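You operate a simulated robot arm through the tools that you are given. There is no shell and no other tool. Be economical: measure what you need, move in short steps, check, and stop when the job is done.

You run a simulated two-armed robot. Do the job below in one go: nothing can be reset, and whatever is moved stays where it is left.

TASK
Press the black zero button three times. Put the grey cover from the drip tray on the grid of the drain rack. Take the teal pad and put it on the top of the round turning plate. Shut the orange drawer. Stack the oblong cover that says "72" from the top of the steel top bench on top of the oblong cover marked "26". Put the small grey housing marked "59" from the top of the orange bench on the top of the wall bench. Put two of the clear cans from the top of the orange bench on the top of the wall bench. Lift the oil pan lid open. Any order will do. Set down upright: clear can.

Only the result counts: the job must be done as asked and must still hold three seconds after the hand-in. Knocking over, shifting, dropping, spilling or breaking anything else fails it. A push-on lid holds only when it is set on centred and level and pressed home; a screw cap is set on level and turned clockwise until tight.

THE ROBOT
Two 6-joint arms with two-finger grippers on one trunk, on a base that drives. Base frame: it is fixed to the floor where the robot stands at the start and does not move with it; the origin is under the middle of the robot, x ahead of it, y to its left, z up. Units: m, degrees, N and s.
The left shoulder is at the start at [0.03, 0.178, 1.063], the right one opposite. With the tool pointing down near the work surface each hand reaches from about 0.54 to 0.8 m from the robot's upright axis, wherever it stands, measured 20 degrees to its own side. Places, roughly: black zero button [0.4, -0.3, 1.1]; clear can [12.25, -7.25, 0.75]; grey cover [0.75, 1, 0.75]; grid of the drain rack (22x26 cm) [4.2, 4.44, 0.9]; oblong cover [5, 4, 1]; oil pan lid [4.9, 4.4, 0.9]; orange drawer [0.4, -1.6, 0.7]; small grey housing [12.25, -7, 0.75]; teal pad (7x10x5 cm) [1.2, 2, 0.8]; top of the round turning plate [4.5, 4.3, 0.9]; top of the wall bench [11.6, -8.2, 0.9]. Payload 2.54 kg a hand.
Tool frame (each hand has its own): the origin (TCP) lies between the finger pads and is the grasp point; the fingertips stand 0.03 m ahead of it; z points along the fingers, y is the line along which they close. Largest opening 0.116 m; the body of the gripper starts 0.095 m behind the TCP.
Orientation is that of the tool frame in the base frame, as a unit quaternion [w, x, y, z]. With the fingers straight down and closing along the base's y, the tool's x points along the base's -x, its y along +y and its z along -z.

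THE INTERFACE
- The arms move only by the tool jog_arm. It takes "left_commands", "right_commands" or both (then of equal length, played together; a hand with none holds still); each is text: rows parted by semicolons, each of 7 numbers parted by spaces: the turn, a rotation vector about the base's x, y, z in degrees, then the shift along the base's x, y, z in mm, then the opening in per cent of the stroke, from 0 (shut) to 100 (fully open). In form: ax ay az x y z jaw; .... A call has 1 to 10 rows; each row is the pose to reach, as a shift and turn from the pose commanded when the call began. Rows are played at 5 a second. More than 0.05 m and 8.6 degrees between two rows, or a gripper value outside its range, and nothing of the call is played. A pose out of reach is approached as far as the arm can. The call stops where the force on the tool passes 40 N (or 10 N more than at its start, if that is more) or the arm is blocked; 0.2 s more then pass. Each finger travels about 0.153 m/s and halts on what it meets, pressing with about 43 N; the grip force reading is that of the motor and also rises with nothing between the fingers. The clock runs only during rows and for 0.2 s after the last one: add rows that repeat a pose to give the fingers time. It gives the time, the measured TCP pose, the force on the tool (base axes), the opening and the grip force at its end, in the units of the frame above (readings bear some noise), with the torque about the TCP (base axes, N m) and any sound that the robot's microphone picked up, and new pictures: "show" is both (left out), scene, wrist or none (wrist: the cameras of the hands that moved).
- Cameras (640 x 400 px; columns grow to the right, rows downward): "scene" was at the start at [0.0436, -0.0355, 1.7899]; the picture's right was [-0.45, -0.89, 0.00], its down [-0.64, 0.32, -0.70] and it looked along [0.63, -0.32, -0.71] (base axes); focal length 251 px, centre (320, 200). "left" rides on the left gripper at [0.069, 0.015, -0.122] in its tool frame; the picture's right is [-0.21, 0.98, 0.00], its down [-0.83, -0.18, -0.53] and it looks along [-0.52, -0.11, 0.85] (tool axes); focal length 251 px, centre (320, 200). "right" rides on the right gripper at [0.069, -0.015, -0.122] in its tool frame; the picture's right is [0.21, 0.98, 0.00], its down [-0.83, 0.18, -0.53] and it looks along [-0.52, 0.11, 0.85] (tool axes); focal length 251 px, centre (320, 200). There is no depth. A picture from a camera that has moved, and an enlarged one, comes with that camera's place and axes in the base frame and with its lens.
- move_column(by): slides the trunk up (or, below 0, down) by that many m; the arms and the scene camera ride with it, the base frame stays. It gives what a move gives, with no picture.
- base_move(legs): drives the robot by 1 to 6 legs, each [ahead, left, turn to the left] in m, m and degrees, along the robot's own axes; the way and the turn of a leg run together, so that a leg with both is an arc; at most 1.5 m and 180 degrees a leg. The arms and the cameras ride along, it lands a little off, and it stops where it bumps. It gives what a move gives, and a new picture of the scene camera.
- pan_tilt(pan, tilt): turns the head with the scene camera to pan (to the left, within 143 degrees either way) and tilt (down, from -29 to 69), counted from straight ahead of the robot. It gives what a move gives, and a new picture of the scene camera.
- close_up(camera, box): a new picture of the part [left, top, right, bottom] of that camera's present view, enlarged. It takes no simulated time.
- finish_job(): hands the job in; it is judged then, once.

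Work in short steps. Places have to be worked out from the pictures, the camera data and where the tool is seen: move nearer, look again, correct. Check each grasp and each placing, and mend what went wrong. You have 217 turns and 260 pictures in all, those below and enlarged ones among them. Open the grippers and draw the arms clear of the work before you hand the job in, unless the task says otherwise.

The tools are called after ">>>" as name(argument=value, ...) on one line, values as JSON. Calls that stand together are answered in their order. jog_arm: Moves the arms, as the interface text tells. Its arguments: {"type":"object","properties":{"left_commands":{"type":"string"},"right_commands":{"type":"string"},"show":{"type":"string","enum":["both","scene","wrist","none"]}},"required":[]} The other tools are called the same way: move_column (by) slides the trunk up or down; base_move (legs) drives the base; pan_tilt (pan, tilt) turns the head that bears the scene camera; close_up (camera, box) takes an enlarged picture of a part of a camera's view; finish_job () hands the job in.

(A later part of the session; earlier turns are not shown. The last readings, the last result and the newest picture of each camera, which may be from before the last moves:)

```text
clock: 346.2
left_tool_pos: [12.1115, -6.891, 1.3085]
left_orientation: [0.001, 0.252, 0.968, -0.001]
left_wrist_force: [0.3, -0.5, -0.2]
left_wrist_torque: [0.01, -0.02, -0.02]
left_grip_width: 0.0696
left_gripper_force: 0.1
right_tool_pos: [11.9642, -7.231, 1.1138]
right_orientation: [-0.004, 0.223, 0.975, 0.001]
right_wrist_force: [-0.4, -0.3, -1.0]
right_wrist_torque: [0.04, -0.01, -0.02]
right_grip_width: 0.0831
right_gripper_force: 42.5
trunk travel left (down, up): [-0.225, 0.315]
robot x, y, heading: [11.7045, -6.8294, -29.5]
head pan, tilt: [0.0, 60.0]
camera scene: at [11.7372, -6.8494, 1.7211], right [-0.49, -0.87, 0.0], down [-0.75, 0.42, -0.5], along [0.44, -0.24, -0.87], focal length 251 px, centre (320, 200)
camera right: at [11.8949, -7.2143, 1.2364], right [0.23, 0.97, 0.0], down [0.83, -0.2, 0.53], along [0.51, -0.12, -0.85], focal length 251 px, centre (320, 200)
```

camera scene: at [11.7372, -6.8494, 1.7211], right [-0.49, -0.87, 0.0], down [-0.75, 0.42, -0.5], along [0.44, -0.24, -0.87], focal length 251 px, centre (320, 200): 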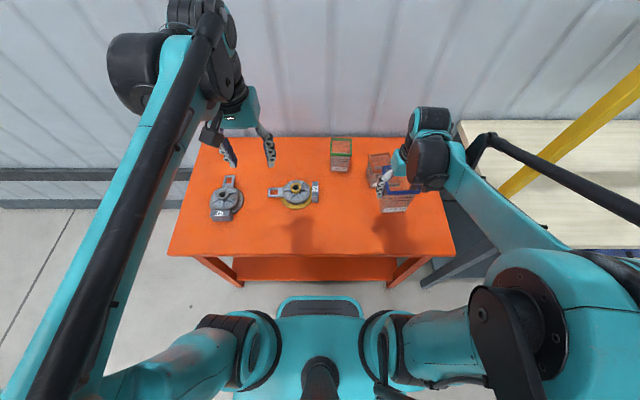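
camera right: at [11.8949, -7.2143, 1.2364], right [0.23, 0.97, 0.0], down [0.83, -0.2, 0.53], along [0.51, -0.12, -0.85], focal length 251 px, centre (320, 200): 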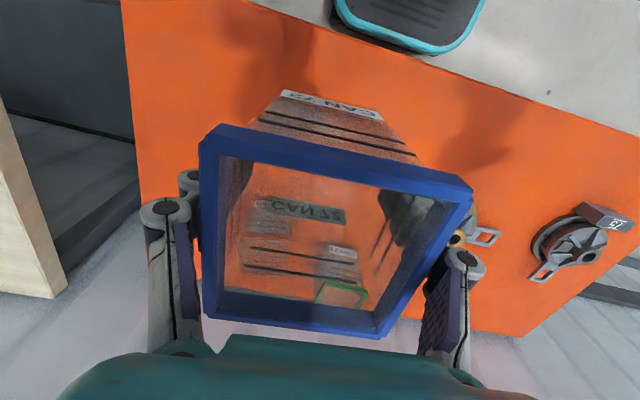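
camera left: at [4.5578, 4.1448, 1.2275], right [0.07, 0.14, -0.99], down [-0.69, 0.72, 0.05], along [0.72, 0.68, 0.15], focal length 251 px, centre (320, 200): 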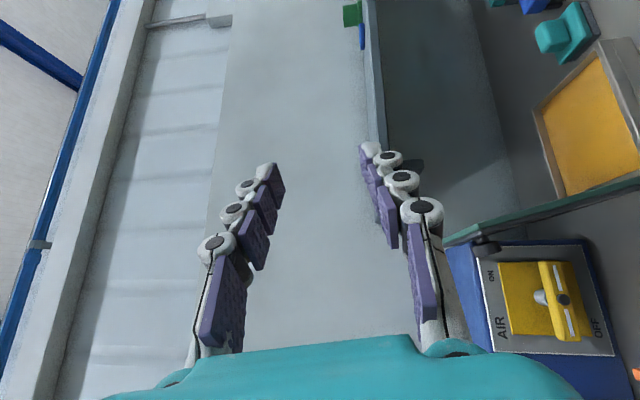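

The can hangs level. Now I bring the left hand above the "59" housing for a closer look.

>>> jog_arm(left_commands="0 0 0 22 -22 -28 70; 0 0 0 45 -44 -56 70; 0 0 0 67 -65 -84 70; 0 0 0 90 -87 -112 70; 0 0 0 112 -108 -140 70; 0 0 0 135 -130 -168 70; 0 0 0 150 -145 -195 70; 0 0 0 150 -145 -195 70", show="both")

>>> close_up(camera="left", box=[220, 20, 460, 200])

```text
clock: 348.0
left_tool_pos: [12.2665, -7.0373, 1.1115]
left_orientation: [0.0, 0.253, 0.968, -0.001]
left_wrist_force: [-0.1, 0.5, 0.1]
left_wrist_torque: [0.0, 0.02, 0.03]
left_grip_width: 0.0813
left_gripper_force: 0.0
right_tool_pos: [11.964, -7.2325, 1.1132]
right_orientation: [-0.004, 0.223, 0.975, 0.001]
right_wrist_force: [0.2, -0.5, -1.1]
right_wrist_torque: [-0.04, 0.03, 0.03]
right_grip_width: 0.0828
right_gripper_force: 43.0
trunk travel left (down, up): [-0.225, 0.315]
robot x, y, heading: [11.7055, -6.8327, -29.4]
head pan, tilt: [0.0, 60.0]
camera scene: at [11.7378, -6.8487, 1.7212], right [-0.49, -0.87, 0.0], down [-0.75, 0.42, -0.5], along [0.44, -0.25, -0.87], focal length 251 px, centre (320, 200)
camera left: at [12.213, -6.9887, 1.2338], right [0.66, 0.75, 0.0], down [0.63, -0.56, 0.53], along [0.4, -0.36, -0.84], focal length 251 px, centre (320, 200)
```

scene: 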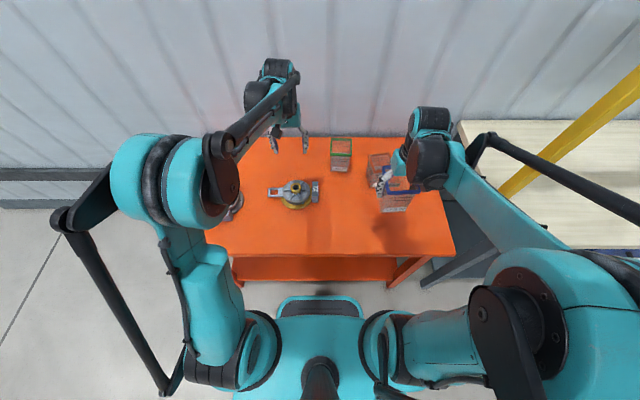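
left: 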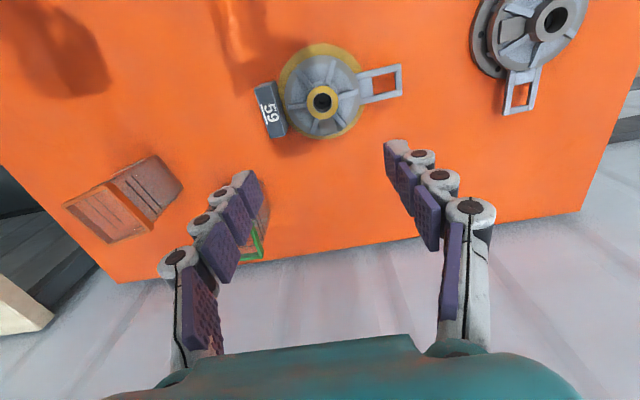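

```text
2.22 times, centred on (340, 110) of left
camera zoom: at [12.213, -6.9887, 1.2338], right [0.66, 0.75, 0.0], down [0.63, -0.56, 0.53], along [0.4, -0.36, -0.84], focal length 559 px, centre (276, 400)
```

zoom: 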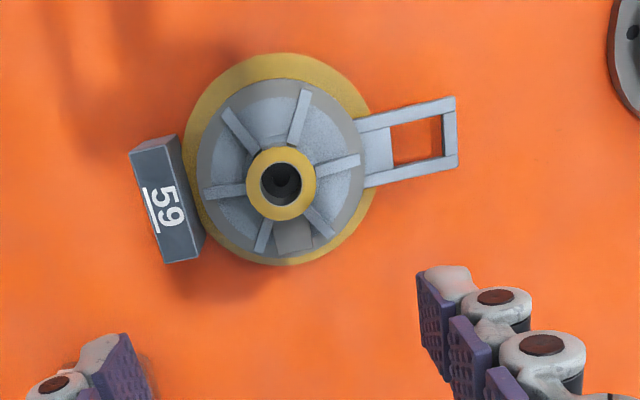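

The housing "59" lies flat with a gold hub (≈43 mm) right under the TCP. I turn -30° so the fingers fall between the ribs and descend slowly around the hub.

>>> jog_arm(left_commands="0 0 -7.5 1 0 -40 70; 0 0 -15 1 1 -80 70; 0 0 -22.5 1 1 -120 70; 0 0 -30 1 1 -160 70; 0 0 -30 1 1 -195 70; 0 0 -30 1 1 -205 70; 0 0 -30 1 1 -205 70", show="wrist")

```text
clock: 349.6
left_tool_pos: [12.265, -7.0365, 0.9063]
left_orientation: [-0.001, 0.495, 0.869, -0.001]
left_wrist_force: [0.2, 0.0, 0.3]
left_wrist_torque: [-0.02, 0.0, 0.0]
left_grip_width: 0.0809
left_gripper_force: 0.2
right_tool_pos: [11.9656, -7.2308, 1.1126]
right_orientation: [-0.004, 0.223, 0.975, 0.001]
right_wrist_force: [1.7, -1.2, -1.4]
right_wrist_torque: [-0.01, -0.01, 0.01]
right_grip_width: 0.0828
right_gripper_force: 43.7
trunk travel left (down, up): [-0.225, 0.315]
robot x, y, heading: [11.7075, -6.8339, -29.2]
head pan, tilt: [0.0, 60.0]
camera left: at [12.2426, -6.9684, 1.03], right [0.95, 0.31, 0.0], down [0.27, -0.8, 0.53], along [0.17, -0.51, -0.85], focal length 251 px, centre (320, 200)
```

left: 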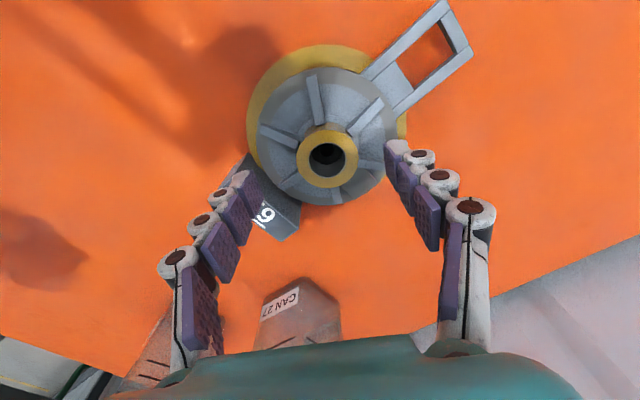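

The hub top is at [12.271,-7.037,0.857]. I shift 6 mm in x, descend about 32 mm more with small steps, and close.

>>> jog_arm(left_commands="0 0 0 6 0 -10 70; 0 0 0 6 0 -18 70; 0 0 0 6 0 -24 70; 0 0 0 6 0 -28 70; 0 0 0 6 0 -32 70; 0 0 0 6 0 -32 45; 0 0 0 6 0 -32 25; 0 0 0 6 0 -32 15; 0 0 0 6 0 -32 15", show="wrist")

```text
clock: 351.6
left_tool_pos: [12.2708, -7.0348, 0.873]
left_orientation: [-0.001, 0.495, 0.869, -0.001]
left_wrist_force: [-1.4, -0.8, 0.5]
left_wrist_torque: [-0.18, 0.0, -0.08]
left_grip_width: 0.0432
left_gripper_force: 43.2
right_tool_pos: [11.9647, -7.2309, 1.1129]
right_orientation: [-0.005, 0.224, 0.975, 0.001]
right_wrist_force: [0.0, 0.5, -1.3]
right_wrist_torque: [0.04, 0.0, 0.01]
right_grip_width: 0.0829
right_gripper_force: 43.1
trunk travel left (down, up): [-0.225, 0.315]
robot x, y, heading: [11.7056, -6.8325, -29.3]
head pan, tilt: [0.0, 60.0]
camera left: at [12.2488, -6.9676, 0.9973], right [0.95, 0.31, 0.0], down [0.27, -0.8, 0.53], along [0.17, -0.51, -0.85], focal length 251 px, centre (320, 200)
```

left: 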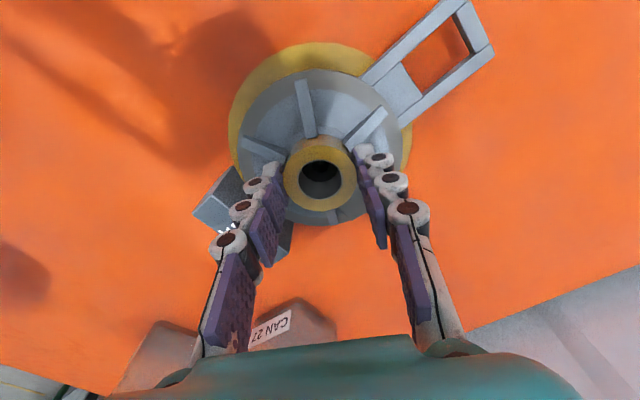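

The hub is gripped at 43 mm. I lift slowly and check that the housing comes along.

>>> jog_arm(left_commands="0 0 0 0 0 8 15; 0 0 0 0 0 25 15; 0 0 0 0 0 55 15; 0 0 0 0 0 95 15; 0 0 0 0 0 135 15; 0 0 0 0 0 175 15; 0 0 0 0 0 215 15; 0 0 0 0 0 215 15", show="both")

```text
clock: 353.4
left_tool_pos: [12.2719, -7.0346, 1.0877]
left_orientation: [-0.001, 0.494, 0.87, -0.001]
left_wrist_force: [1.1, 0.1, -4.9]
left_wrist_torque: [0.07, -0.03, -0.01]
left_grip_width: 0.0431
left_gripper_force: 42.8
right_tool_pos: [11.9659, -7.2311, 1.1122]
right_orientation: [-0.004, 0.223, 0.975, 0.002]
right_wrist_force: [0.5, 0.1, -1.4]
right_wrist_torque: [0.01, 0.04, 0.0]
right_grip_width: 0.0828
right_gripper_force: 42.8
trunk travel left (down, up): [-0.225, 0.315]
robot x, y, heading: [11.7061, -6.8312, -29.2]
head pan, tilt: [0.0, 60.0]
camera scene: at [11.7399, -6.8498, 1.721], right [-0.49, -0.87, 0.0], down [-0.76, 0.42, -0.5], along [0.44, -0.24, -0.87], focal length 251 px, centre (320, 200)
camera left: at [12.251, -6.9677, 1.2107], right [0.95, 0.32, 0.0], down [0.27, -0.8, 0.53], along [0.17, -0.51, -0.85], focal length 251 px, centre (320, 200)
```

scene: 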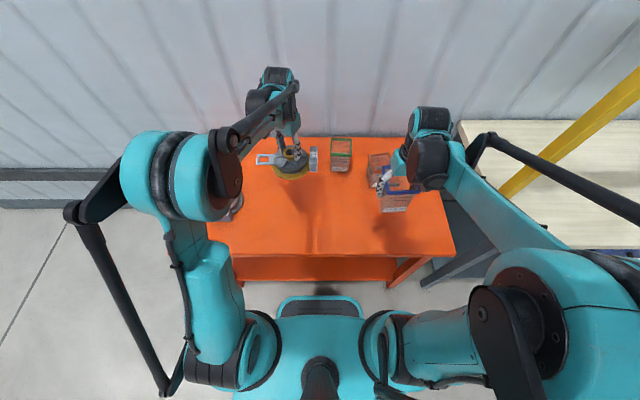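
left: 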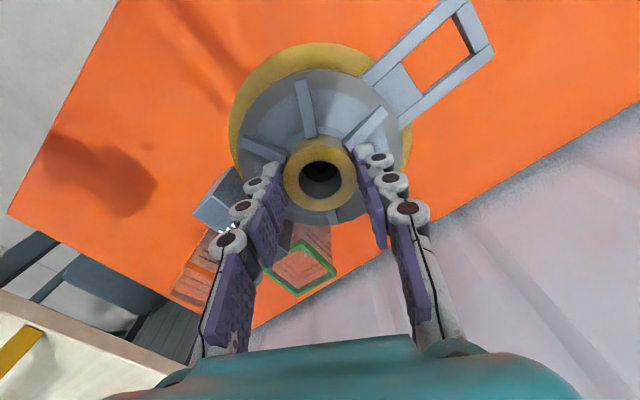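

The housing hangs level. I draw both hands back and up for the transfer to the wall bench.

>>> jog_arm(left_commands="0 0 0 -25 15 20 15; 0 0 0 -50 30 40 15; 0 0 0 -75 45 60 15; 0 0 0 -100 60 80 15; 0 0 0 -125 75 100 15; 0 0 0 -150 90 115 15; 0 0 0 -175 100 115 15", right_commands="0 0 0 -5 5 20 50; 0 0 0 -10 10 40 50; 0 0 0 -15 15 60 50; 0 0 0 -20 20 80 50; 0 0 0 -20 20 100 50; 0 0 0 -20 20 120 50; 0 0 0 -20 20 130 50", show="none")

>>> base_move(legs=[[-0.45, 0, 0], [0, -1.25, 0]])

>>> pan_tilt(pan=0, tilt=45)

```text
clock: 355.0
left_tool_pos: [12.0948, -6.9344, 1.2041]
left_orientation: [-0.001, 0.494, 0.869, -0.001]
left_wrist_force: [-0.6, 0.6, -4.5]
left_wrist_torque: [0.07, -0.05, 0.01]
left_grip_width: 0.043
left_gripper_force: 43.3
right_tool_pos: [11.9453, -7.2086, 1.2456]
right_orientation: [-0.004, 0.223, 0.975, 0.001]
right_wrist_force: [-0.6, 0.2, -1.0]
right_wrist_torque: [-0.01, 0.0, 0.0]
right_grip_width: 0.0829
right_gripper_force: 43.1
trunk travel left (down, up): [-0.225, 0.315]
robot x, y, heading: [11.7041, -6.8337, -29.3]
head pan, tilt: [0.0, 60.0]
```

```text
clock: 363.7
left_tool_pos: [11.0896, -7.798, 1.2052]
left_orientation: [0.0, 0.49, 0.871, -0.001]
left_wrist_force: [-0.2, 0.4, -3.9]
left_wrist_torque: [0.08, -0.06, -0.04]
left_grip_width: 0.0433
left_gripper_force: 42.3
right_tool_pos: [10.9435, -8.0748, 1.2447]
right_orientation: [-0.003, 0.218, 0.976, 0.0]
right_wrist_force: [0.1, 0.0, -0.8]
right_wrist_torque: [0.03, -0.01, 0.03]
right_grip_width: 0.0831
right_gripper_force: 42.6
trunk travel left (down, up): [-0.225, 0.315]
robot x, y, heading: [10.697, -7.6983, -28.7]
head pan, tilt: [0.0, 60.0]
camera scene: at [10.733, -7.7158, 1.7211], right [-0.48, -0.88, 0.0], down [-0.76, 0.42, -0.5], along [0.44, -0.24, -0.87], focal length 251 px, centre (320, 200)
```

scene: 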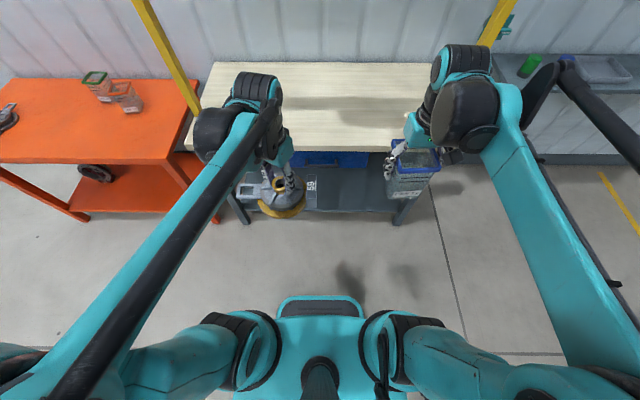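

```text
clock: 364.4
left_tool_pos: [11.0895, -7.798, 1.2051]
left_orientation: [-0.001, 0.49, 0.872, -0.001]
left_wrist_force: [0.2, 0.9, -4.2]
left_wrist_torque: [0.06, -0.04, 0.01]
left_grip_width: 0.0432
left_gripper_force: 43.0
right_tool_pos: [10.9448, -8.0735, 1.2447]
right_orientation: [-0.005, 0.219, 0.976, 0.0]
right_wrist_force: [0.2, 0.1, -1.5]
right_wrist_torque: [-0.01, 0.0, 0.01]
right_grip_width: 0.0827
right_gripper_force: 42.6
trunk travel left (down, up): [-0.225, 0.315]
robot x, y, heading: [10.6966, -7.7012, -28.7]
head pan, tilt: [0.0, 45.0]
camera scene: at [10.7461, -7.7224, 1.7405], right [-0.48, -0.88, 0.0], down [-0.62, 0.34, -0.71], along [0.62, -0.34, -0.71], focal length 251 px, centre (320, 200)
```

scene: 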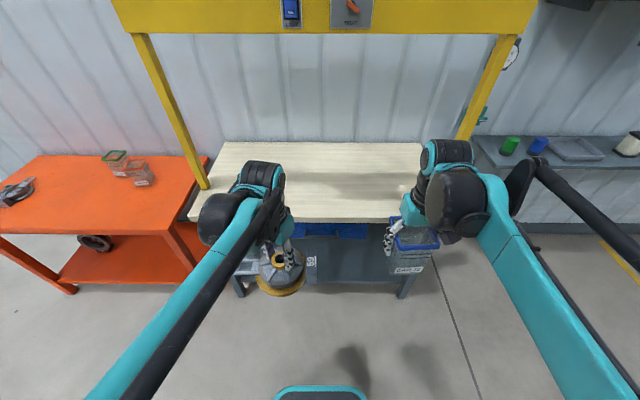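

The wall bench top is clear, with the yellow beam well above. I move ahead 0.4 m.

>>> base_move(legs=[[0.4, 0, 0]])

>>> pan_tilt(pan=0, tilt=60)

>>> close_up(camera="left", box=[0, 0, 640, 400])

```text
clock: 366.9
left_tool_pos: [11.4339, -7.9896, 1.2043]
left_orientation: [0.0, 0.491, 0.871, -0.001]
left_wrist_force: [1.1, -0.7, -4.5]
left_wrist_torque: [0.1, 0.02, 0.03]
left_grip_width: 0.043
left_gripper_force: 43.0
right_tool_pos: [11.2878, -8.2649, 1.2439]
right_orientation: [-0.004, 0.22, 0.976, 0.001]
right_wrist_force: [0.5, 0.8, -2.5]
right_wrist_torque: [-0.01, 0.06, 0.03]
right_grip_width: 0.0828
right_gripper_force: 43.0
trunk travel left (down, up): [-0.225, 0.315]
robot x, y, heading: [11.0441, -7.8853, -28.8]
head pan, tilt: [0.0, 45.0]
camera scene: at [11.0905, -7.9125, 1.7405], right [-0.48, -0.88, 0.0], down [-0.62, 0.34, -0.71], along [0.62, -0.34, -0.71], focal length 251 px, centre (320, 200)
```

scene: 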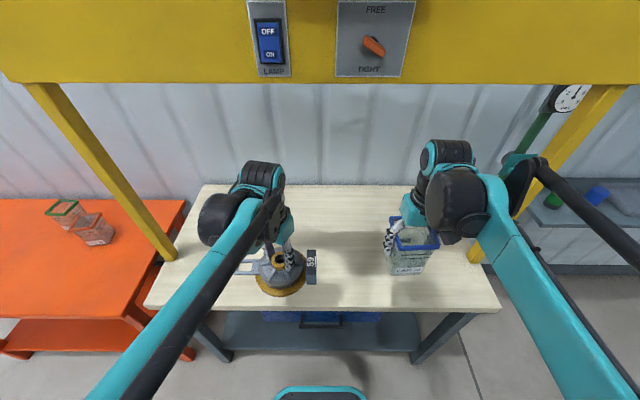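

```text
clock: 367.7
left_tool_pos: [11.4331, -7.9877, 1.2055]
left_orientation: [0.001, 0.491, 0.871, 0.0]
left_wrist_force: [-0.4, 0.6, -4.3]
left_wrist_torque: [0.08, -0.06, 0.04]
left_grip_width: 0.0429
left_gripper_force: 43.0
right_tool_pos: [11.287, -8.2626, 1.2449]
right_orientation: [-0.005, 0.219, 0.976, 0.001]
right_wrist_force: [-0.3, 0.6, -1.7]
right_wrist_torque: [0.0, -0.02, -0.01]
right_grip_width: 0.0829
right_gripper_force: 43.1
trunk travel left (down, up): [-0.225, 0.315]
robot x, y, heading: [11.0427, -7.8901, -28.9]
head pan, tilt: [0.0, 60.0]
camera scene: at [11.0765, -7.9047, 1.7211], right [-0.48, -0.88, 0.0], down [-0.76, 0.42, -0.5], along [0.44, -0.24, -0.87], focal length 251 px, centre (320, 200)
```

scene: 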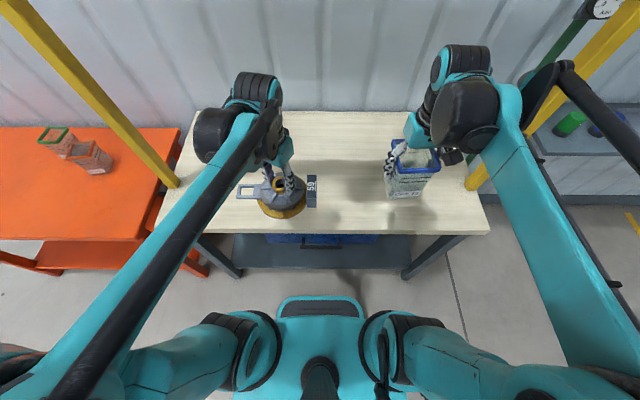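

```text
1.00 times, centred on (320, 200) of left (not enlarged: the box is as wide or as high as the picture)
camera zoom: at [11.4109, -7.921, 1.3283], right [0.95, 0.32, 0.0], down [0.27, -0.8, 0.53], along [0.17, -0.51, -0.85], focal length 251 px, centre (320, 200)
```

zoom: 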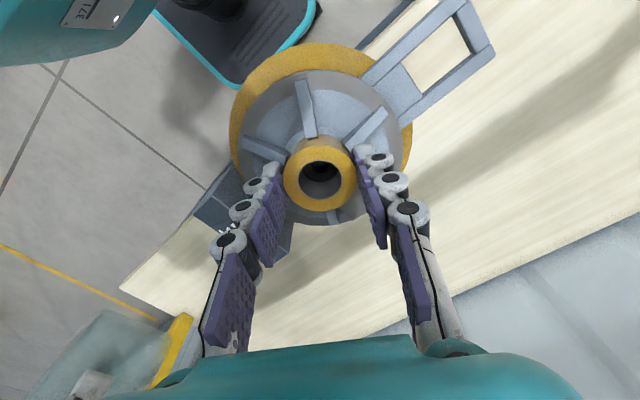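

The front edge is 0.36 m ahead. I move both hands 19 cm further ahead over the bench, then lower to a few cm above it.

>>> jog_arm(left_commands="0 0 0 33 -18 0 15; 0 0 0 66 -37 0 15; 0 0 0 100 -55 0 15; 0 0 0 133 -74 0 15; 0 0 0 166 -92 0 15; 0 0 0 166 -92 -40 15; 0 0 0 166 -92 -80 15; 0 0 0 166 -92 -120 15; 0 0 0 166 -92 -160 15; 0 0 0 166 -92 -170 15", right_commands="0 0 0 32 -17 0 50; 0 0 0 64 -35 0 50; 0 0 0 96 -52 0 50; 0 0 0 128 -70 0 50; 0 0 0 158 -87 0 50; 0 0 0 158 -87 -40 50; 0 0 0 158 -87 -80 50; 0 0 0 158 -87 -120 50; 0 0 0 158 -87 -160 50; 0 0 0 158 -87 -200 50", show="both")

```text
clock: 369.9
left_tool_pos: [11.6015, -8.0827, 1.0352]
left_orientation: [0.0, 0.491, 0.871, 0.0]
left_wrist_force: [0.1, 0.6, -5.0]
left_wrist_torque: [0.07, -0.04, 0.0]
left_grip_width: 0.0434
left_gripper_force: 43.5
right_tool_pos: [11.4441, -8.35, 1.0447]
right_orientation: [-0.004, 0.219, 0.976, 0.001]
right_wrist_force: [0.6, -0.1, -1.2]
right_wrist_torque: [0.02, 0.0, -0.02]
right_grip_width: 0.0827
right_gripper_force: 43.3
trunk travel left (down, up): [-0.225, 0.315]
robot x, y, heading: [11.0442, -7.8887, -28.8]
head pan, tilt: [0.0, 60.0]
camera scene: at [11.0778, -7.9059, 1.7211], right [-0.48, -0.88, 0.0], down [-0.76, 0.42, -0.5], along [0.44, -0.24, -0.87], focal length 251 px, centre (320, 200)
camera right: at [11.3768, -8.3347, 1.1677], right [0.23, 0.97, 0.0], down [0.83, -0.19, 0.53], along [0.51, -0.12, -0.85], focal length 251 px, centre (320, 200)
camera left: at [11.5792, -8.0147, 1.1583], right [0.95, 0.32, 0.0], down [0.27, -0.8, 0.53], along [0.17, -0.51, -0.85], focal length 251 px, centre (320, 200)
```

scene: 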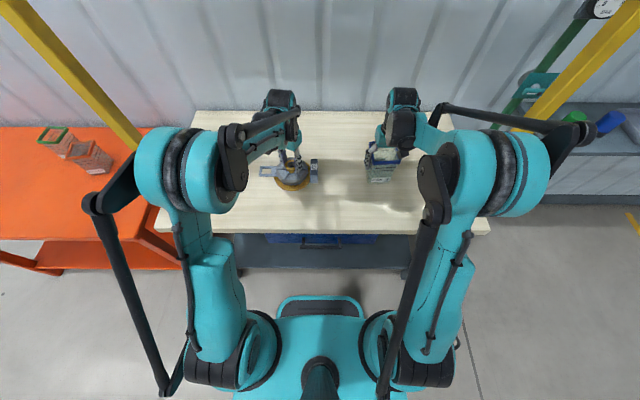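
right: 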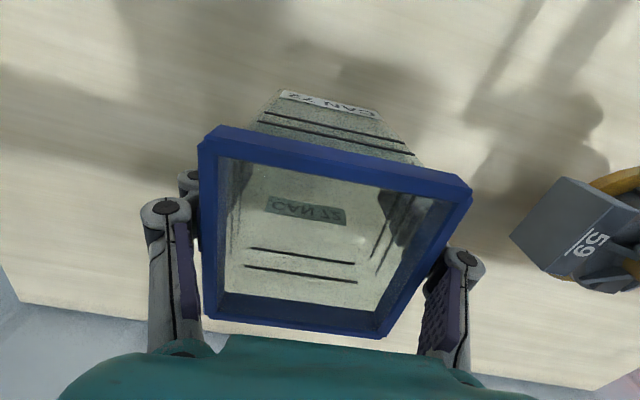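
left: 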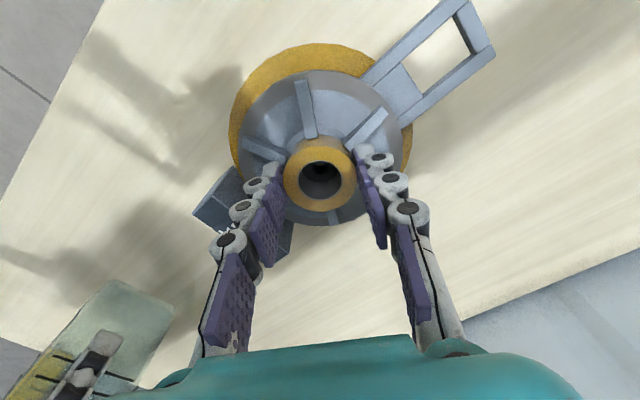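

Both are above the bench. I lower the housing slowly to contact.

>>> jog_arm(left_commands="0 0 0 0 0 -15 15; 0 0 0 0 0 -25 15; 0 0 0 0 0 -32 15; 0 0 0 0 0 -38 15; 0 0 0 0 0 -43 15; 0 0 0 0 0 -48 15; 0 0 0 0 0 -53 15; 0 0 0 0 0 -58 15; 0 0 0 0 0 -63 15; 0 0 0 0 0 -67 15", show="none")

>>> jog_arm(right_commands="0 0 0 0 0 -15 50; 0 0 0 0 0 -25 50; 0 0 0 0 0 -30 50; 0 0 0 0 0 -34 50; 0 0 0 0 0 -38 50; 0 0 0 0 0 -42 50; 0 0 0 0 0 -46 50; 0 0 0 0 0 -50 50; 0 0 0 0 0 -54 50; 0 0 0 0 0 -58 50", show="none")

```text
clock: 372.1
left_tool_pos: [11.5986, -8.0804, 0.9703]
left_orientation: [0.001, 0.491, 0.871, 0.0]
left_wrist_force: [6.7, -1.0, 26.2]
left_wrist_torque: [0.38, 0.01, -0.01]
left_grip_width: 0.0434
left_gripper_force: 43.0
right_tool_pos: [11.4434, -8.3499, 1.0468]
right_orientation: [-0.003, 0.22, 0.976, 0.0]
right_wrist_force: [-0.1, 0.3, -1.2]
right_wrist_torque: [0.0, 0.0, 0.0]
right_grip_width: 0.0828
right_gripper_force: 42.9
trunk travel left (down, up): [-0.225, 0.315]
robot x, y, heading: [11.0411, -7.892, -28.7]
head pan, tilt: [0.0, 60.0]
```

```text
clock: 373.3
left_tool_pos: [11.6002, -8.0793, 0.9691]
left_orientation: [0.0, 0.491, 0.871, 0.0]
left_wrist_force: [-1.8, 1.5, 15.3]
left_wrist_torque: [-0.34, -0.01, 0.02]
left_grip_width: 0.0431
left_gripper_force: 43.0
right_tool_pos: [11.4433, -8.3499, 1.0071]
right_orientation: [-0.003, 0.22, 0.976, 0.0]
right_wrist_force: [0.3, 0.5, -0.9]
right_wrist_torque: [-0.02, 0.03, 0.0]
right_grip_width: 0.0829
right_gripper_force: 43.1
trunk travel left (down, up): [-0.225, 0.315]
robot x, y, heading: [11.0432, -7.8892, -29.0]
head pan, tilt: [0.0, 60.0]
stopped in row 6 (left hand): the force on the tool passed its limit at 40 N (the readings are from after the stop); the commanded pose is now the measured one
```

The housing rests on the bench. I open the left jaws and raise that hand.

>>> jog_arm(left_commands="0 0 0 0 0 1 15; 0 0 0 0 0 1 45; 0 0 0 0 0 1 65; 0 0 0 0 0 1 65; 0 0 0 0 0 30 65; 0 0 0 0 0 70 65; 0 0 0 0 0 110 65; 0 0 0 0 0 150 65; 0 0 0 0 0 190 65", show="wrist")

>>> jog_arm(right_commands="0 0 0 0 0 -12 50; 0 0 0 0 0 -18 50; 0 0 0 0 0 -22 50; 0 0 0 0 0 -26 50; 0 0 0 0 0 -30 50; 0 0 0 0 0 -33 50; 0 0 0 0 0 -36 50", show="both")

```text
clock: 375.3
left_tool_pos: [11.5982, -8.0818, 1.1605]
left_orientation: [0.0, 0.49, 0.871, 0.0]
left_wrist_force: [0.1, -0.1, 0.5]
left_wrist_torque: [0.0, 0.0, 0.01]
left_grip_width: 0.0757
left_gripper_force: 0.2
right_tool_pos: [11.4434, -8.3503, 1.0072]
right_orientation: [-0.005, 0.22, 0.975, 0.0]
right_wrist_force: [-0.2, -0.3, -1.6]
right_wrist_torque: [-0.01, -0.01, -0.02]
right_grip_width: 0.0828
right_gripper_force: 42.6
trunk travel left (down, up): [-0.225, 0.315]
robot x, y, heading: [11.0444, -7.8873, -28.9]
head pan, tilt: [0.0, 60.0]
camera left: at [11.576, -8.0145, 1.2829], right [0.95, 0.32, 0.0], down [0.27, -0.8, 0.54], along [0.17, -0.51, -0.84], focal length 251 px, centre (320, 200)
```

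left: 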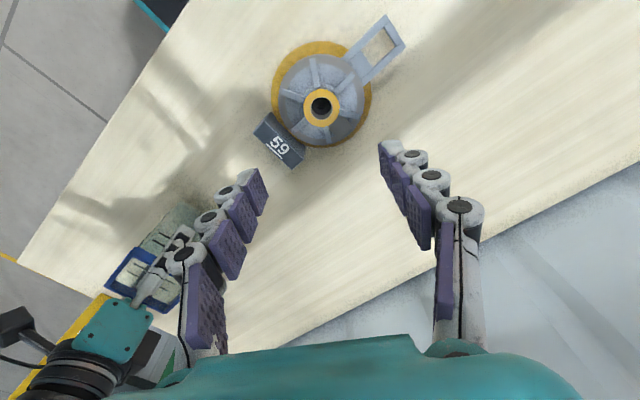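

```text
clock: 376.9
left_tool_pos: [11.599, -8.0822, 1.1595]
left_orientation: [0.001, 0.491, 0.871, 0.0]
left_wrist_force: [0.1, -0.1, -0.6]
left_wrist_torque: [0.04, -0.01, -0.05]
left_grip_width: 0.0753
left_gripper_force: 0.0
right_tool_pos: [11.443, -8.3509, 0.9735]
right_orientation: [-0.003, 0.219, 0.976, 0.0]
right_wrist_force: [0.4, -4.8, 24.8]
right_wrist_torque: [-0.15, 0.02, 0.01]
right_grip_width: 0.0835
right_gripper_force: 43.4
trunk travel left (down, up): [-0.225, 0.315]
robot x, y, heading: [11.043, -7.8889, -28.9]
head pan, tilt: [0.0, 60.0]
camera scene: at [11.0749, -7.9035, 1.7213], right [-0.48, -0.88, 0.0], down [-0.76, 0.42, -0.5], along [0.44, -0.24, -0.87], focal length 251 px, centre (320, 200)
camera right: at [11.3745, -8.3343, 1.0959], right [0.23, 0.97, 0.0], down [0.83, -0.19, 0.53], along [0.51, -0.12, -0.85], focal length 251 px, centre (320, 200)
```

scene: 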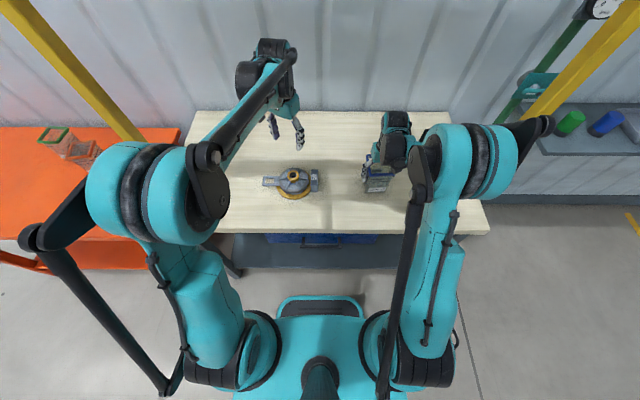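
right: 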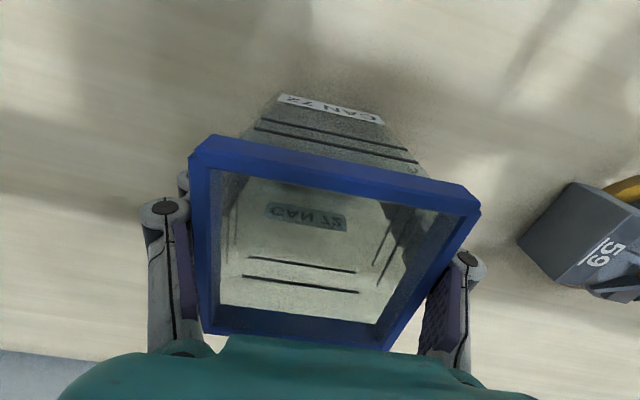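

The can touches down with 25 N. I ease up 3 mm, open fully, and raise the right hand.

>>> jog_arm(right_commands="0 0 0 0 0 3 50; 0 0 0 0 0 3 80; 0 0 0 0 0 3 100; 0 0 0 0 0 3 100; 0 0 0 0 0 30 100; 0 0 0 0 0 70 100; 0 0 0 0 0 110 100; 0 0 0 0 0 150 100; 0 0 0 0 0 190 100; 0 0 0 0 0 230 100", show="both")

```text
clock: 379.1
left_tool_pos: [11.5998, -8.0817, 1.159]
left_orientation: [0.001, 0.491, 0.871, -0.001]
left_wrist_force: [-0.6, -0.2, -0.9]
left_wrist_torque: [0.01, 0.02, 0.0]
left_grip_width: 0.0753
left_gripper_force: 0.1
right_tool_pos: [11.4442, -8.3508, 1.2022]
right_orientation: [-0.004, 0.22, 0.976, 0.001]
right_wrist_force: [-0.3, 0.7, 0.6]
right_wrist_torque: [-0.03, 0.0, 0.03]
right_grip_width: 0.1162
right_gripper_force: 0.1
trunk travel left (down, up): [-0.225, 0.315]
robot x, y, heading: [11.0435, -7.8903, -28.8]
head pan, tilt: [0.0, 60.0]
camera scene: at [11.0764, -7.9043, 1.7211], right [-0.48, -0.88, 0.0], down [-0.76, 0.42, -0.5], along [0.44, -0.24, -0.87], focal length 251 px, centre (320, 200)
camera right: at [11.3761, -8.334, 1.3256], right [0.23, 0.97, 0.0], down [0.83, -0.19, 0.53], along [0.51, -0.12, -0.85], focal length 251 px, centre (320, 200)
```

scene: 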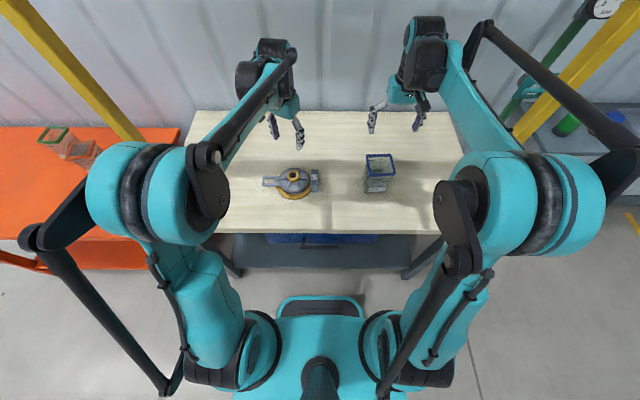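
right: 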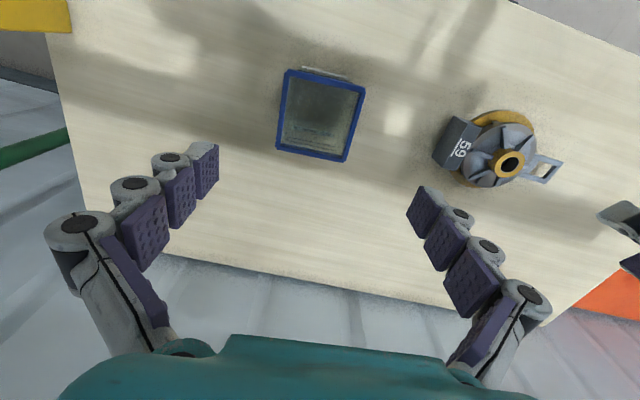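

Housing and first can stand on the wall bench. I draw both hands back and return to the orange bench.

>>> jog_arm(left_commands="0 0 4 -30 16 25 65; 0 0 8 -60 33 50 65; 0 0 12 -90 50 75 65; 0 0 16 -120 66 100 65; 0 0 20 -150 82 120 65; 0 0 25 -166 92 130 65; 0 0 30 -166 92 130 65", right_commands="0 0 0 -28 15 10 100; 0 0 0 -56 31 20 100; 0 0 0 -84 46 30 100; 0 0 0 -112 62 30 100; 0 0 0 -140 77 30 100; 0 0 0 -158 87 30 100; 0 0 0 -158 87 30 100", show="none")

>>> base_move(legs=[[-0.42, 0, 0], [0, 1.15, 0], [0.39, 0, 0]])

>>> close_up(camera="right", box=[0, 0, 640, 400])

```text
clock: 380.7
left_tool_pos: [11.4341, -7.9875, 1.2868]
left_orientation: [0.0, 0.248, 0.969, -0.001]
left_wrist_force: [0.0, 0.6, 0.3]
left_wrist_torque: [0.05, 0.0, 0.02]
left_grip_width: 0.0758
left_gripper_force: 0.1
right_tool_pos: [11.2881, -8.2653, 1.2326]
right_orientation: [-0.005, 0.219, 0.976, 0.001]
right_wrist_force: [0.6, -0.1, 0.2]
right_wrist_torque: [0.03, 0.02, -0.02]
right_grip_width: 0.116
right_gripper_force: 0.0
trunk travel left (down, up): [-0.225, 0.315]
robot x, y, heading: [11.0456, -7.8905, -28.8]
head pan, tilt: [0.0, 60.0]
```

```text
clock: 390.8
left_tool_pos: [11.9549, -6.9634, 1.2871]
left_orientation: [0.0, 0.253, 0.967, -0.001]
left_wrist_force: [0.3, -0.1, -0.6]
left_wrist_torque: [0.04, 0.01, 0.0]
left_grip_width: 0.0753
left_gripper_force: 0.0
right_tool_pos: [11.8038, -7.2386, 1.2323]
right_orientation: [-0.005, 0.224, 0.975, 0.001]
right_wrist_force: [-0.1, 0.2, 0.3]
right_wrist_torque: [0.01, 0.0, 0.01]
right_grip_width: 0.1162
right_gripper_force: 0.1
trunk travel left (down, up): [-0.225, 0.315]
robot x, y, heading: [11.5607, -6.8597, -29.1]
head pan, tilt: [0.0, 60.0]
camera scene: at [11.5982, -6.8766, 1.7211], right [-0.49, -0.87, 0.0], down [-0.75, 0.43, -0.5], along [0.43, -0.25, -0.87], focal length 251 px, centre (320, 200)
```

scene: 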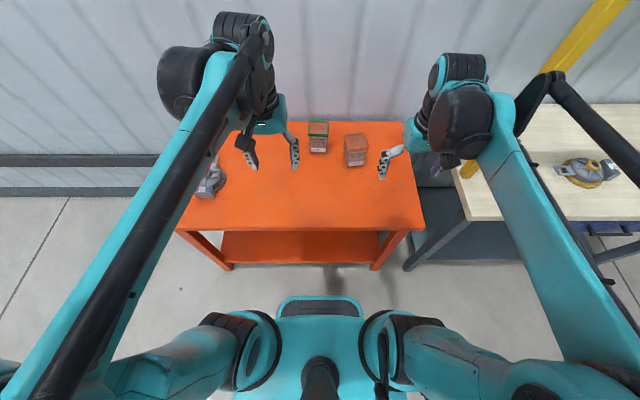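

```text
1.00 times, centred on (320, 200) of right (not enlarged: the box is as wide or as high as the picture)
camera zoom: at [11.7366, -7.2222, 1.3551], right [0.23, 0.97, 0.0], down [0.83, -0.2, 0.53], along [0.51, -0.12, -0.85], focal length 251 px, centre (320, 200)
```

zoom: 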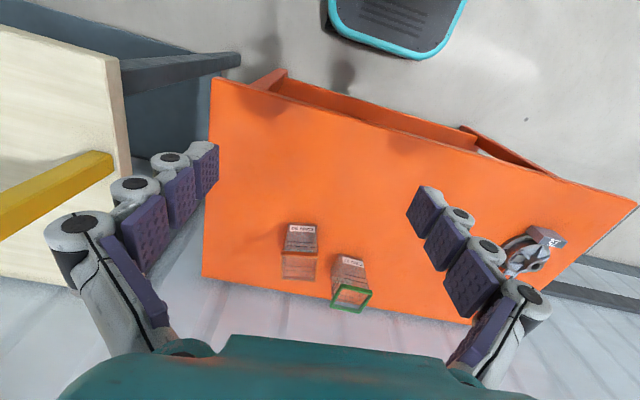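

I need about 12 cm more toward the bench; then the right hand can reach "CAN 59".

>>> base_move(legs=[[0.12, 0, 0]])

>>> close_up(camera="right", box=[200, 100, 460, 300])

>>> close_up(camera="scene", box=[280, 110, 420, 230])

```text
clock: 392.1
left_tool_pos: [12.0587, -7.0221, 1.2871]
left_orientation: [-0.001, 0.254, 0.967, -0.002]
left_wrist_force: [-1.1, -0.2, -0.3]
left_wrist_torque: [0.01, 0.05, 0.03]
left_grip_width: 0.0754
left_gripper_force: 0.0
right_tool_pos: [11.9072, -7.2974, 1.2324]
right_orientation: [-0.004, 0.225, 0.974, 0.001]
right_wrist_force: [0.1, -0.1, 0.8]
right_wrist_torque: [0.04, 0.03, 0.0]
right_grip_width: 0.1162
right_gripper_force: 0.1
trunk travel left (down, up): [-0.225, 0.315]
robot x, y, heading: [11.6691, -6.9152, -29.5]
head pan, tilt: [0.0, 60.0]
camera scene: at [11.7021, -6.9354, 1.7211], right [-0.49, -0.87, 0.0], down [-0.75, 0.43, -0.5], along [0.43, -0.25, -0.87], focal length 251 px, centre (320, 200)
```

scene: 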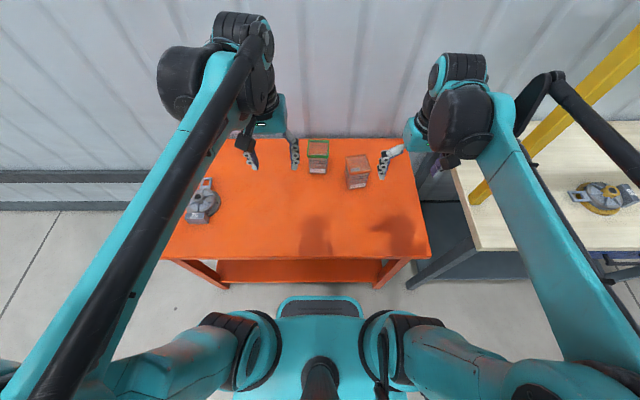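

```text
2.00 times, centred on (330, 200) of right
camera zoom: at [11.8398, -7.2812, 1.3551], right [0.24, 0.97, 0.0], down [0.83, -0.2, 0.53], along [0.51, -0.12, -0.85], focal length 503 px, centre (300, 200)
```

zoom: 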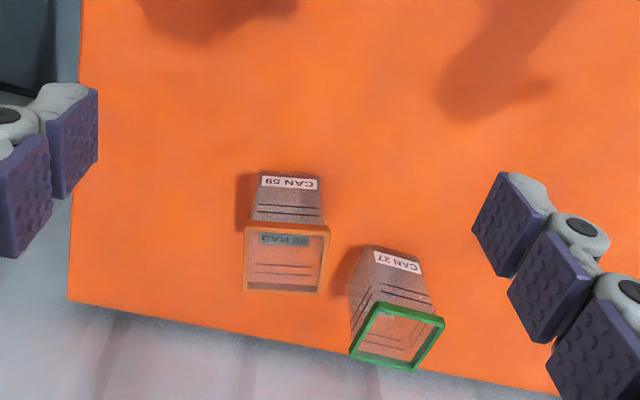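

```text
3.33 times, centred on (350, 170) of scene
camera zoom: at [11.7021, -6.9354, 1.7211], right [-0.49, -0.87, 0.0], down [-0.75, 0.43, -0.5], along [0.43, -0.25, -0.87], focal length 836 px, centre (220, 300)
```

zoom: 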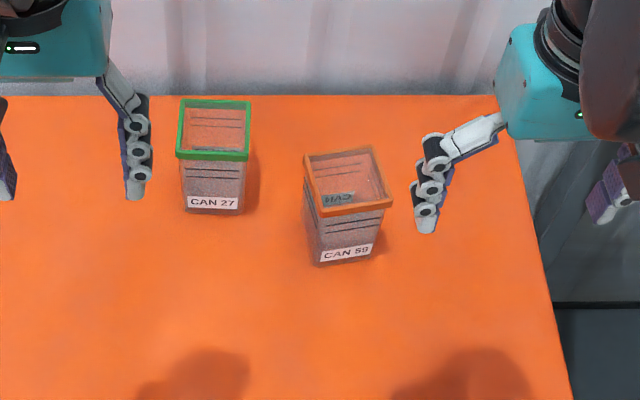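

"CAN 59" is centred at [12.164,-7.374], yaw ≈72°. I move the right hand above it.

>>> jog_arm(right_commands="0 0 2 36 -11 -15 100; 0 0 4 72 -22 -30 100; 0 0 6 108 -33 -50 100; 0 0 8 144 -44 -70 100; 0 0 8 180 -55 -95 100; 0 0 8 216 -65 -120 100; 0 0 8 252 -76 -145 100; 0 0 8 252 -76 -185 100; 0 0 8 252 -76 -225 100; 0 0 8 252 -76 -235 100", show="both")

```text
clock: 394.2
left_tool_pos: [12.0573, -7.0211, 1.2882]
left_orientation: [-0.001, 0.254, 0.967, -0.001]
left_wrist_force: [-0.1, 0.6, 1.1]
left_wrist_torque: [0.01, -0.02, 0.01]
left_grip_width: 0.0754
left_gripper_force: 0.0
right_tool_pos: [12.1577, -7.372, 0.9967]
right_orientation: [-0.004, 0.156, 0.988, 0.0]
right_wrist_force: [0.0, 1.0, 0.5]
right_wrist_torque: [0.0, -0.03, 0.01]
right_grip_width: 0.1158
right_gripper_force: 0.0
trunk travel left (down, up): [-0.225, 0.315]
robot x, y, heading: [11.6728, -6.9133, -29.2]
head pan, tilt: [0.0, 60.0]
camera scene: at [11.7004, -6.9346, 1.7212], right [-0.49, -0.87, 0.0], down [-0.75, 0.43, -0.5], along [0.44, -0.25, -0.87], focal length 251 px, centre (320, 200)
camera right: at [12.088, -7.3652, 1.1206], right [0.1, 1.0, 0.0], down [0.85, -0.08, 0.53], along [0.52, -0.05, -0.85], focal length 251 px, centre (320, 200)
```

scene: 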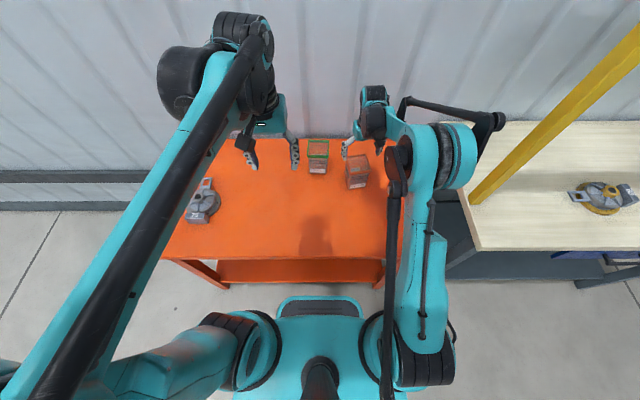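
right: 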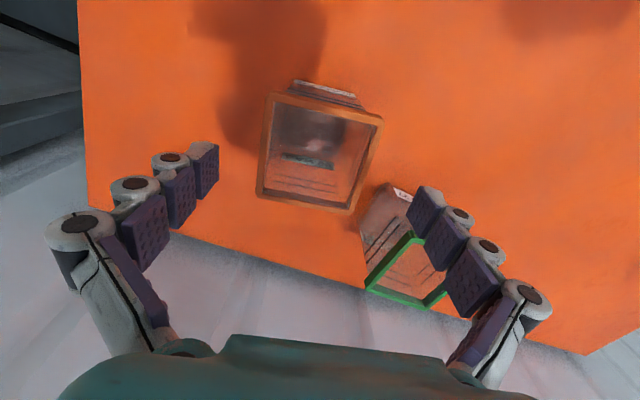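

The jaws straddle "CAN 59" with 6 cm spare to the green can. I descend to z≈0.88 and close.

>>> jog_arm(right_commands="0 0 0 4 -1 -30 100; 0 0 0 4 -1 -65 100; 0 0 0 4 -1 -100 100; 0 0 0 4 -1 -118 100; 0 0 0 4 -1 -118 80; 0 0 0 4 -1 -118 60; 0 0 0 4 -1 -118 50; 0 0 0 4 -1 -118 50", show="wrist")

```text
clock: 396.1
left_tool_pos: [12.0578, -7.0205, 1.2879]
left_orientation: [0.0, 0.253, 0.968, -0.002]
left_wrist_force: [-0.3, 0.3, -0.2]
left_wrist_torque: [0.0, 0.0, 0.0]
left_grip_width: 0.0755
left_gripper_force: 0.0
right_tool_pos: [12.1623, -7.3751, 0.8803]
right_orientation: [-0.004, 0.156, 0.988, 0.001]
right_wrist_force: [-1.2, 0.0, 1.8]
right_wrist_torque: [-0.15, 0.1, -0.06]
right_grip_width: 0.083
right_gripper_force: 43.0
trunk travel left (down, up): [-0.225, 0.315]
robot x, y, heading: [11.6672, -6.9181, -29.5]
head pan, tilt: [0.0, 60.0]
camera right: at [12.093, -7.3674, 1.0024], right [0.1, 1.0, 0.0], down [0.85, -0.08, 0.53], along [0.52, -0.05, -0.85], focal length 251 px, centre (320, 200)
```

right: 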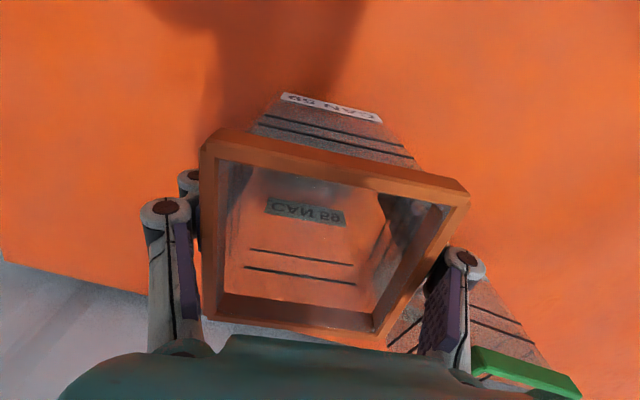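

Gripped at 83 mm. I lift it straight up, then draw it back toward the robot.

>>> jog_arm(right_commands="0 0 0 0 0 10 50; 0 0 0 0 0 40 50; 0 0 0 0 0 80 50; 0 0 0 0 0 120 50; 0 0 0 0 0 165 50; 0 0 0 0 0 210 50; 0 0 0 -35 15 235 50; 0 0 0 -75 30 250 50; 0 0 0 -115 45 260 50; 0 0 0 -155 55 270 50", show="none")

>>> jog_arm(right_commands="0 0 0 -35 10 25 50; 0 0 0 -75 20 50 50; 0 0 0 -100 25 70 50; 0 0 0 -100 25 90 50", show="both")

```text
clock: 398.2
left_tool_pos: [12.0559, -7.0213, 1.2884]
left_orientation: [0.001, 0.253, 0.967, -0.001]
left_wrist_force: [-1.3, 0.2, 0.0]
left_wrist_torque: [-0.02, -0.04, 0.0]
left_grip_width: 0.0753
left_gripper_force: 0.1
right_tool_pos: [12.0075, -7.3193, 1.1484]
right_orientation: [-0.004, 0.156, 0.988, 0.0]
right_wrist_force: [0.3, -0.2, -1.2]
right_wrist_torque: [-0.02, 0.01, 0.01]
right_grip_width: 0.0828
right_gripper_force: 43.4
trunk travel left (down, up): [-0.225, 0.315]
robot x, y, heading: [11.6642, -6.9166, -29.6]
head pan, tilt: [0.0, 60.0]
```

```text
clock: 399.2
left_tool_pos: [12.0581, -7.0219, 1.2868]
left_orientation: [-0.001, 0.254, 0.967, -0.001]
left_wrist_force: [-0.3, -0.3, -0.9]
left_wrist_torque: [0.05, 0.03, 0.02]
left_grip_width: 0.0753
left_gripper_force: 0.1
right_tool_pos: [11.9079, -7.2959, 1.2376]
right_orientation: [-0.005, 0.156, 0.988, 0.0]
right_wrist_force: [0.6, 0.0, -1.0]
right_wrist_torque: [0.03, 0.0, 0.01]
right_grip_width: 0.0831
right_gripper_force: 42.9
trunk travel left (down, up): [-0.225, 0.315]
robot x, y, heading: [11.6693, -6.9163, -29.3]
head pan, tilt: [0.0, 60.0]
camera scene: at [11.7018, -6.9352, 1.7211], right [-0.49, -0.87, 0.0], down [-0.75, 0.43, -0.5], along [0.43, -0.25, -0.87], focal length 251 px, centre (320, 200)
camera right: at [11.8387, -7.2881, 1.3617], right [0.1, 1.0, 0.0], down [0.85, -0.08, 0.53], along [0.52, -0.05, -0.85], focal length 251 px, centre (320, 200)
```

scene: 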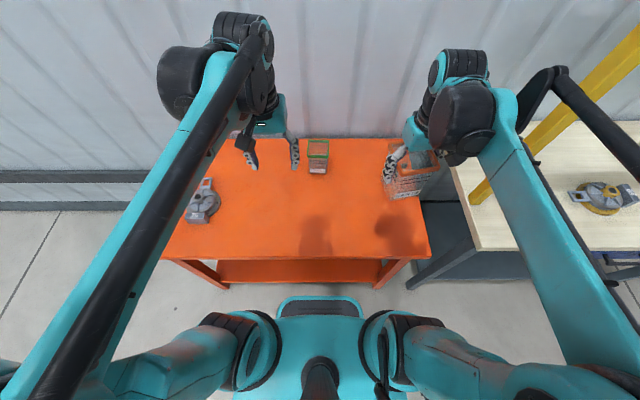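
right: 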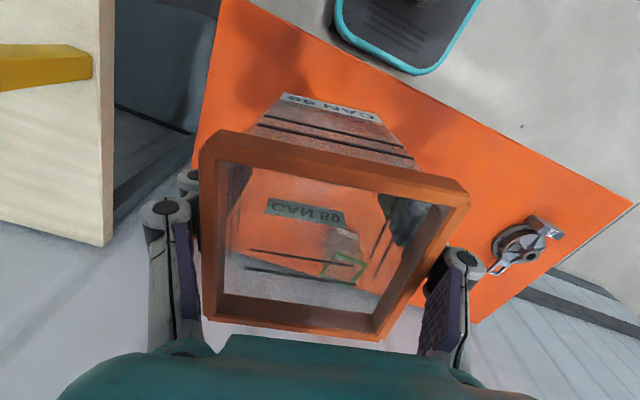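

The second can is held upright. I drive back, right 1.35 m, and ahead to the wall bench, 0.2 m further right than before.

>>> base_move(legs=[[-0.47, 0, 0], [0, -1.35, 0]])

>>> base_move(legs=[[0.38, 0, 0]])

```text
clock: 408.4
left_tool_pos: [10.9834, -7.9792, 1.2875]
left_orientation: [0.001, 0.256, 0.967, -0.001]
left_wrist_force: [-0.2, -0.4, 0.5]
left_wrist_torque: [0.0, 0.01, 0.01]
left_grip_width: 0.0755
left_gripper_force: 0.0
right_tool_pos: [10.833, -8.253, 1.2381]
right_orientation: [-0.005, 0.159, 0.987, 0.0]
right_wrist_force: [-0.8, -0.3, -2.0]
right_wrist_torque: [0.01, 0.03, 0.01]
right_grip_width: 0.0831
right_gripper_force: 43.0
trunk travel left (down, up): [-0.225, 0.315]
robot x, y, heading: [10.5956, -7.8731, -29.6]
head pan, tilt: [0.0, 60.0]
camera scene: at [10.6266, -7.8918, 1.7211], right [-0.5, -0.87, 0.0], down [-0.75, 0.43, -0.5], along [0.43, -0.25, -0.87], focal length 251 px, centre (320, 200)
```

scene: 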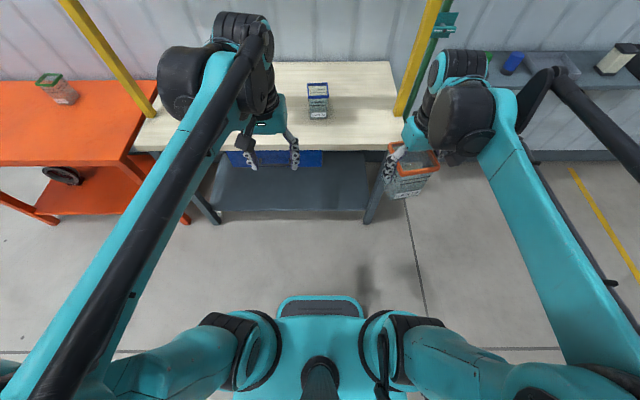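

```text
clock: 410.9
left_tool_pos: [11.3209, -8.1687, 1.2869]
left_orientation: [0.0, 0.254, 0.967, 0.0]
left_wrist_force: [1.2, -0.6, -0.5]
left_wrist_torque: [0.01, 0.02, 0.01]
left_grip_width: 0.0754
left_gripper_force: 0.2
right_tool_pos: [11.1718, -8.4432, 1.2383]
right_orientation: [-0.005, 0.156, 0.988, 0.001]
right_wrist_force: [0.2, 0.8, -1.4]
right_wrist_torque: [0.01, 0.02, 0.0]
right_grip_width: 0.0828
right_gripper_force: 43.9
trunk travel left (down, up): [-0.225, 0.315]
robot x, y, heading: [10.9286, -8.0669, -29.7]
head pan, tilt: [0.0, 60.0]
camera scene: at [10.9645, -8.0833, 1.7211], right [-0.49, -0.87, 0.0], down [-0.75, 0.43, -0.5], along [0.43, -0.25, -0.87], focal length 251 px, centre (320, 200)
```

scene: 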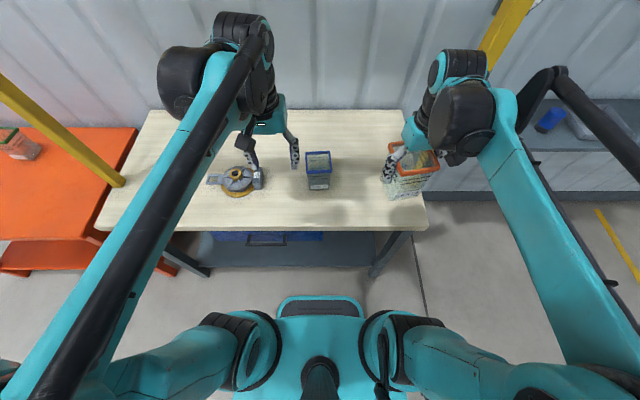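

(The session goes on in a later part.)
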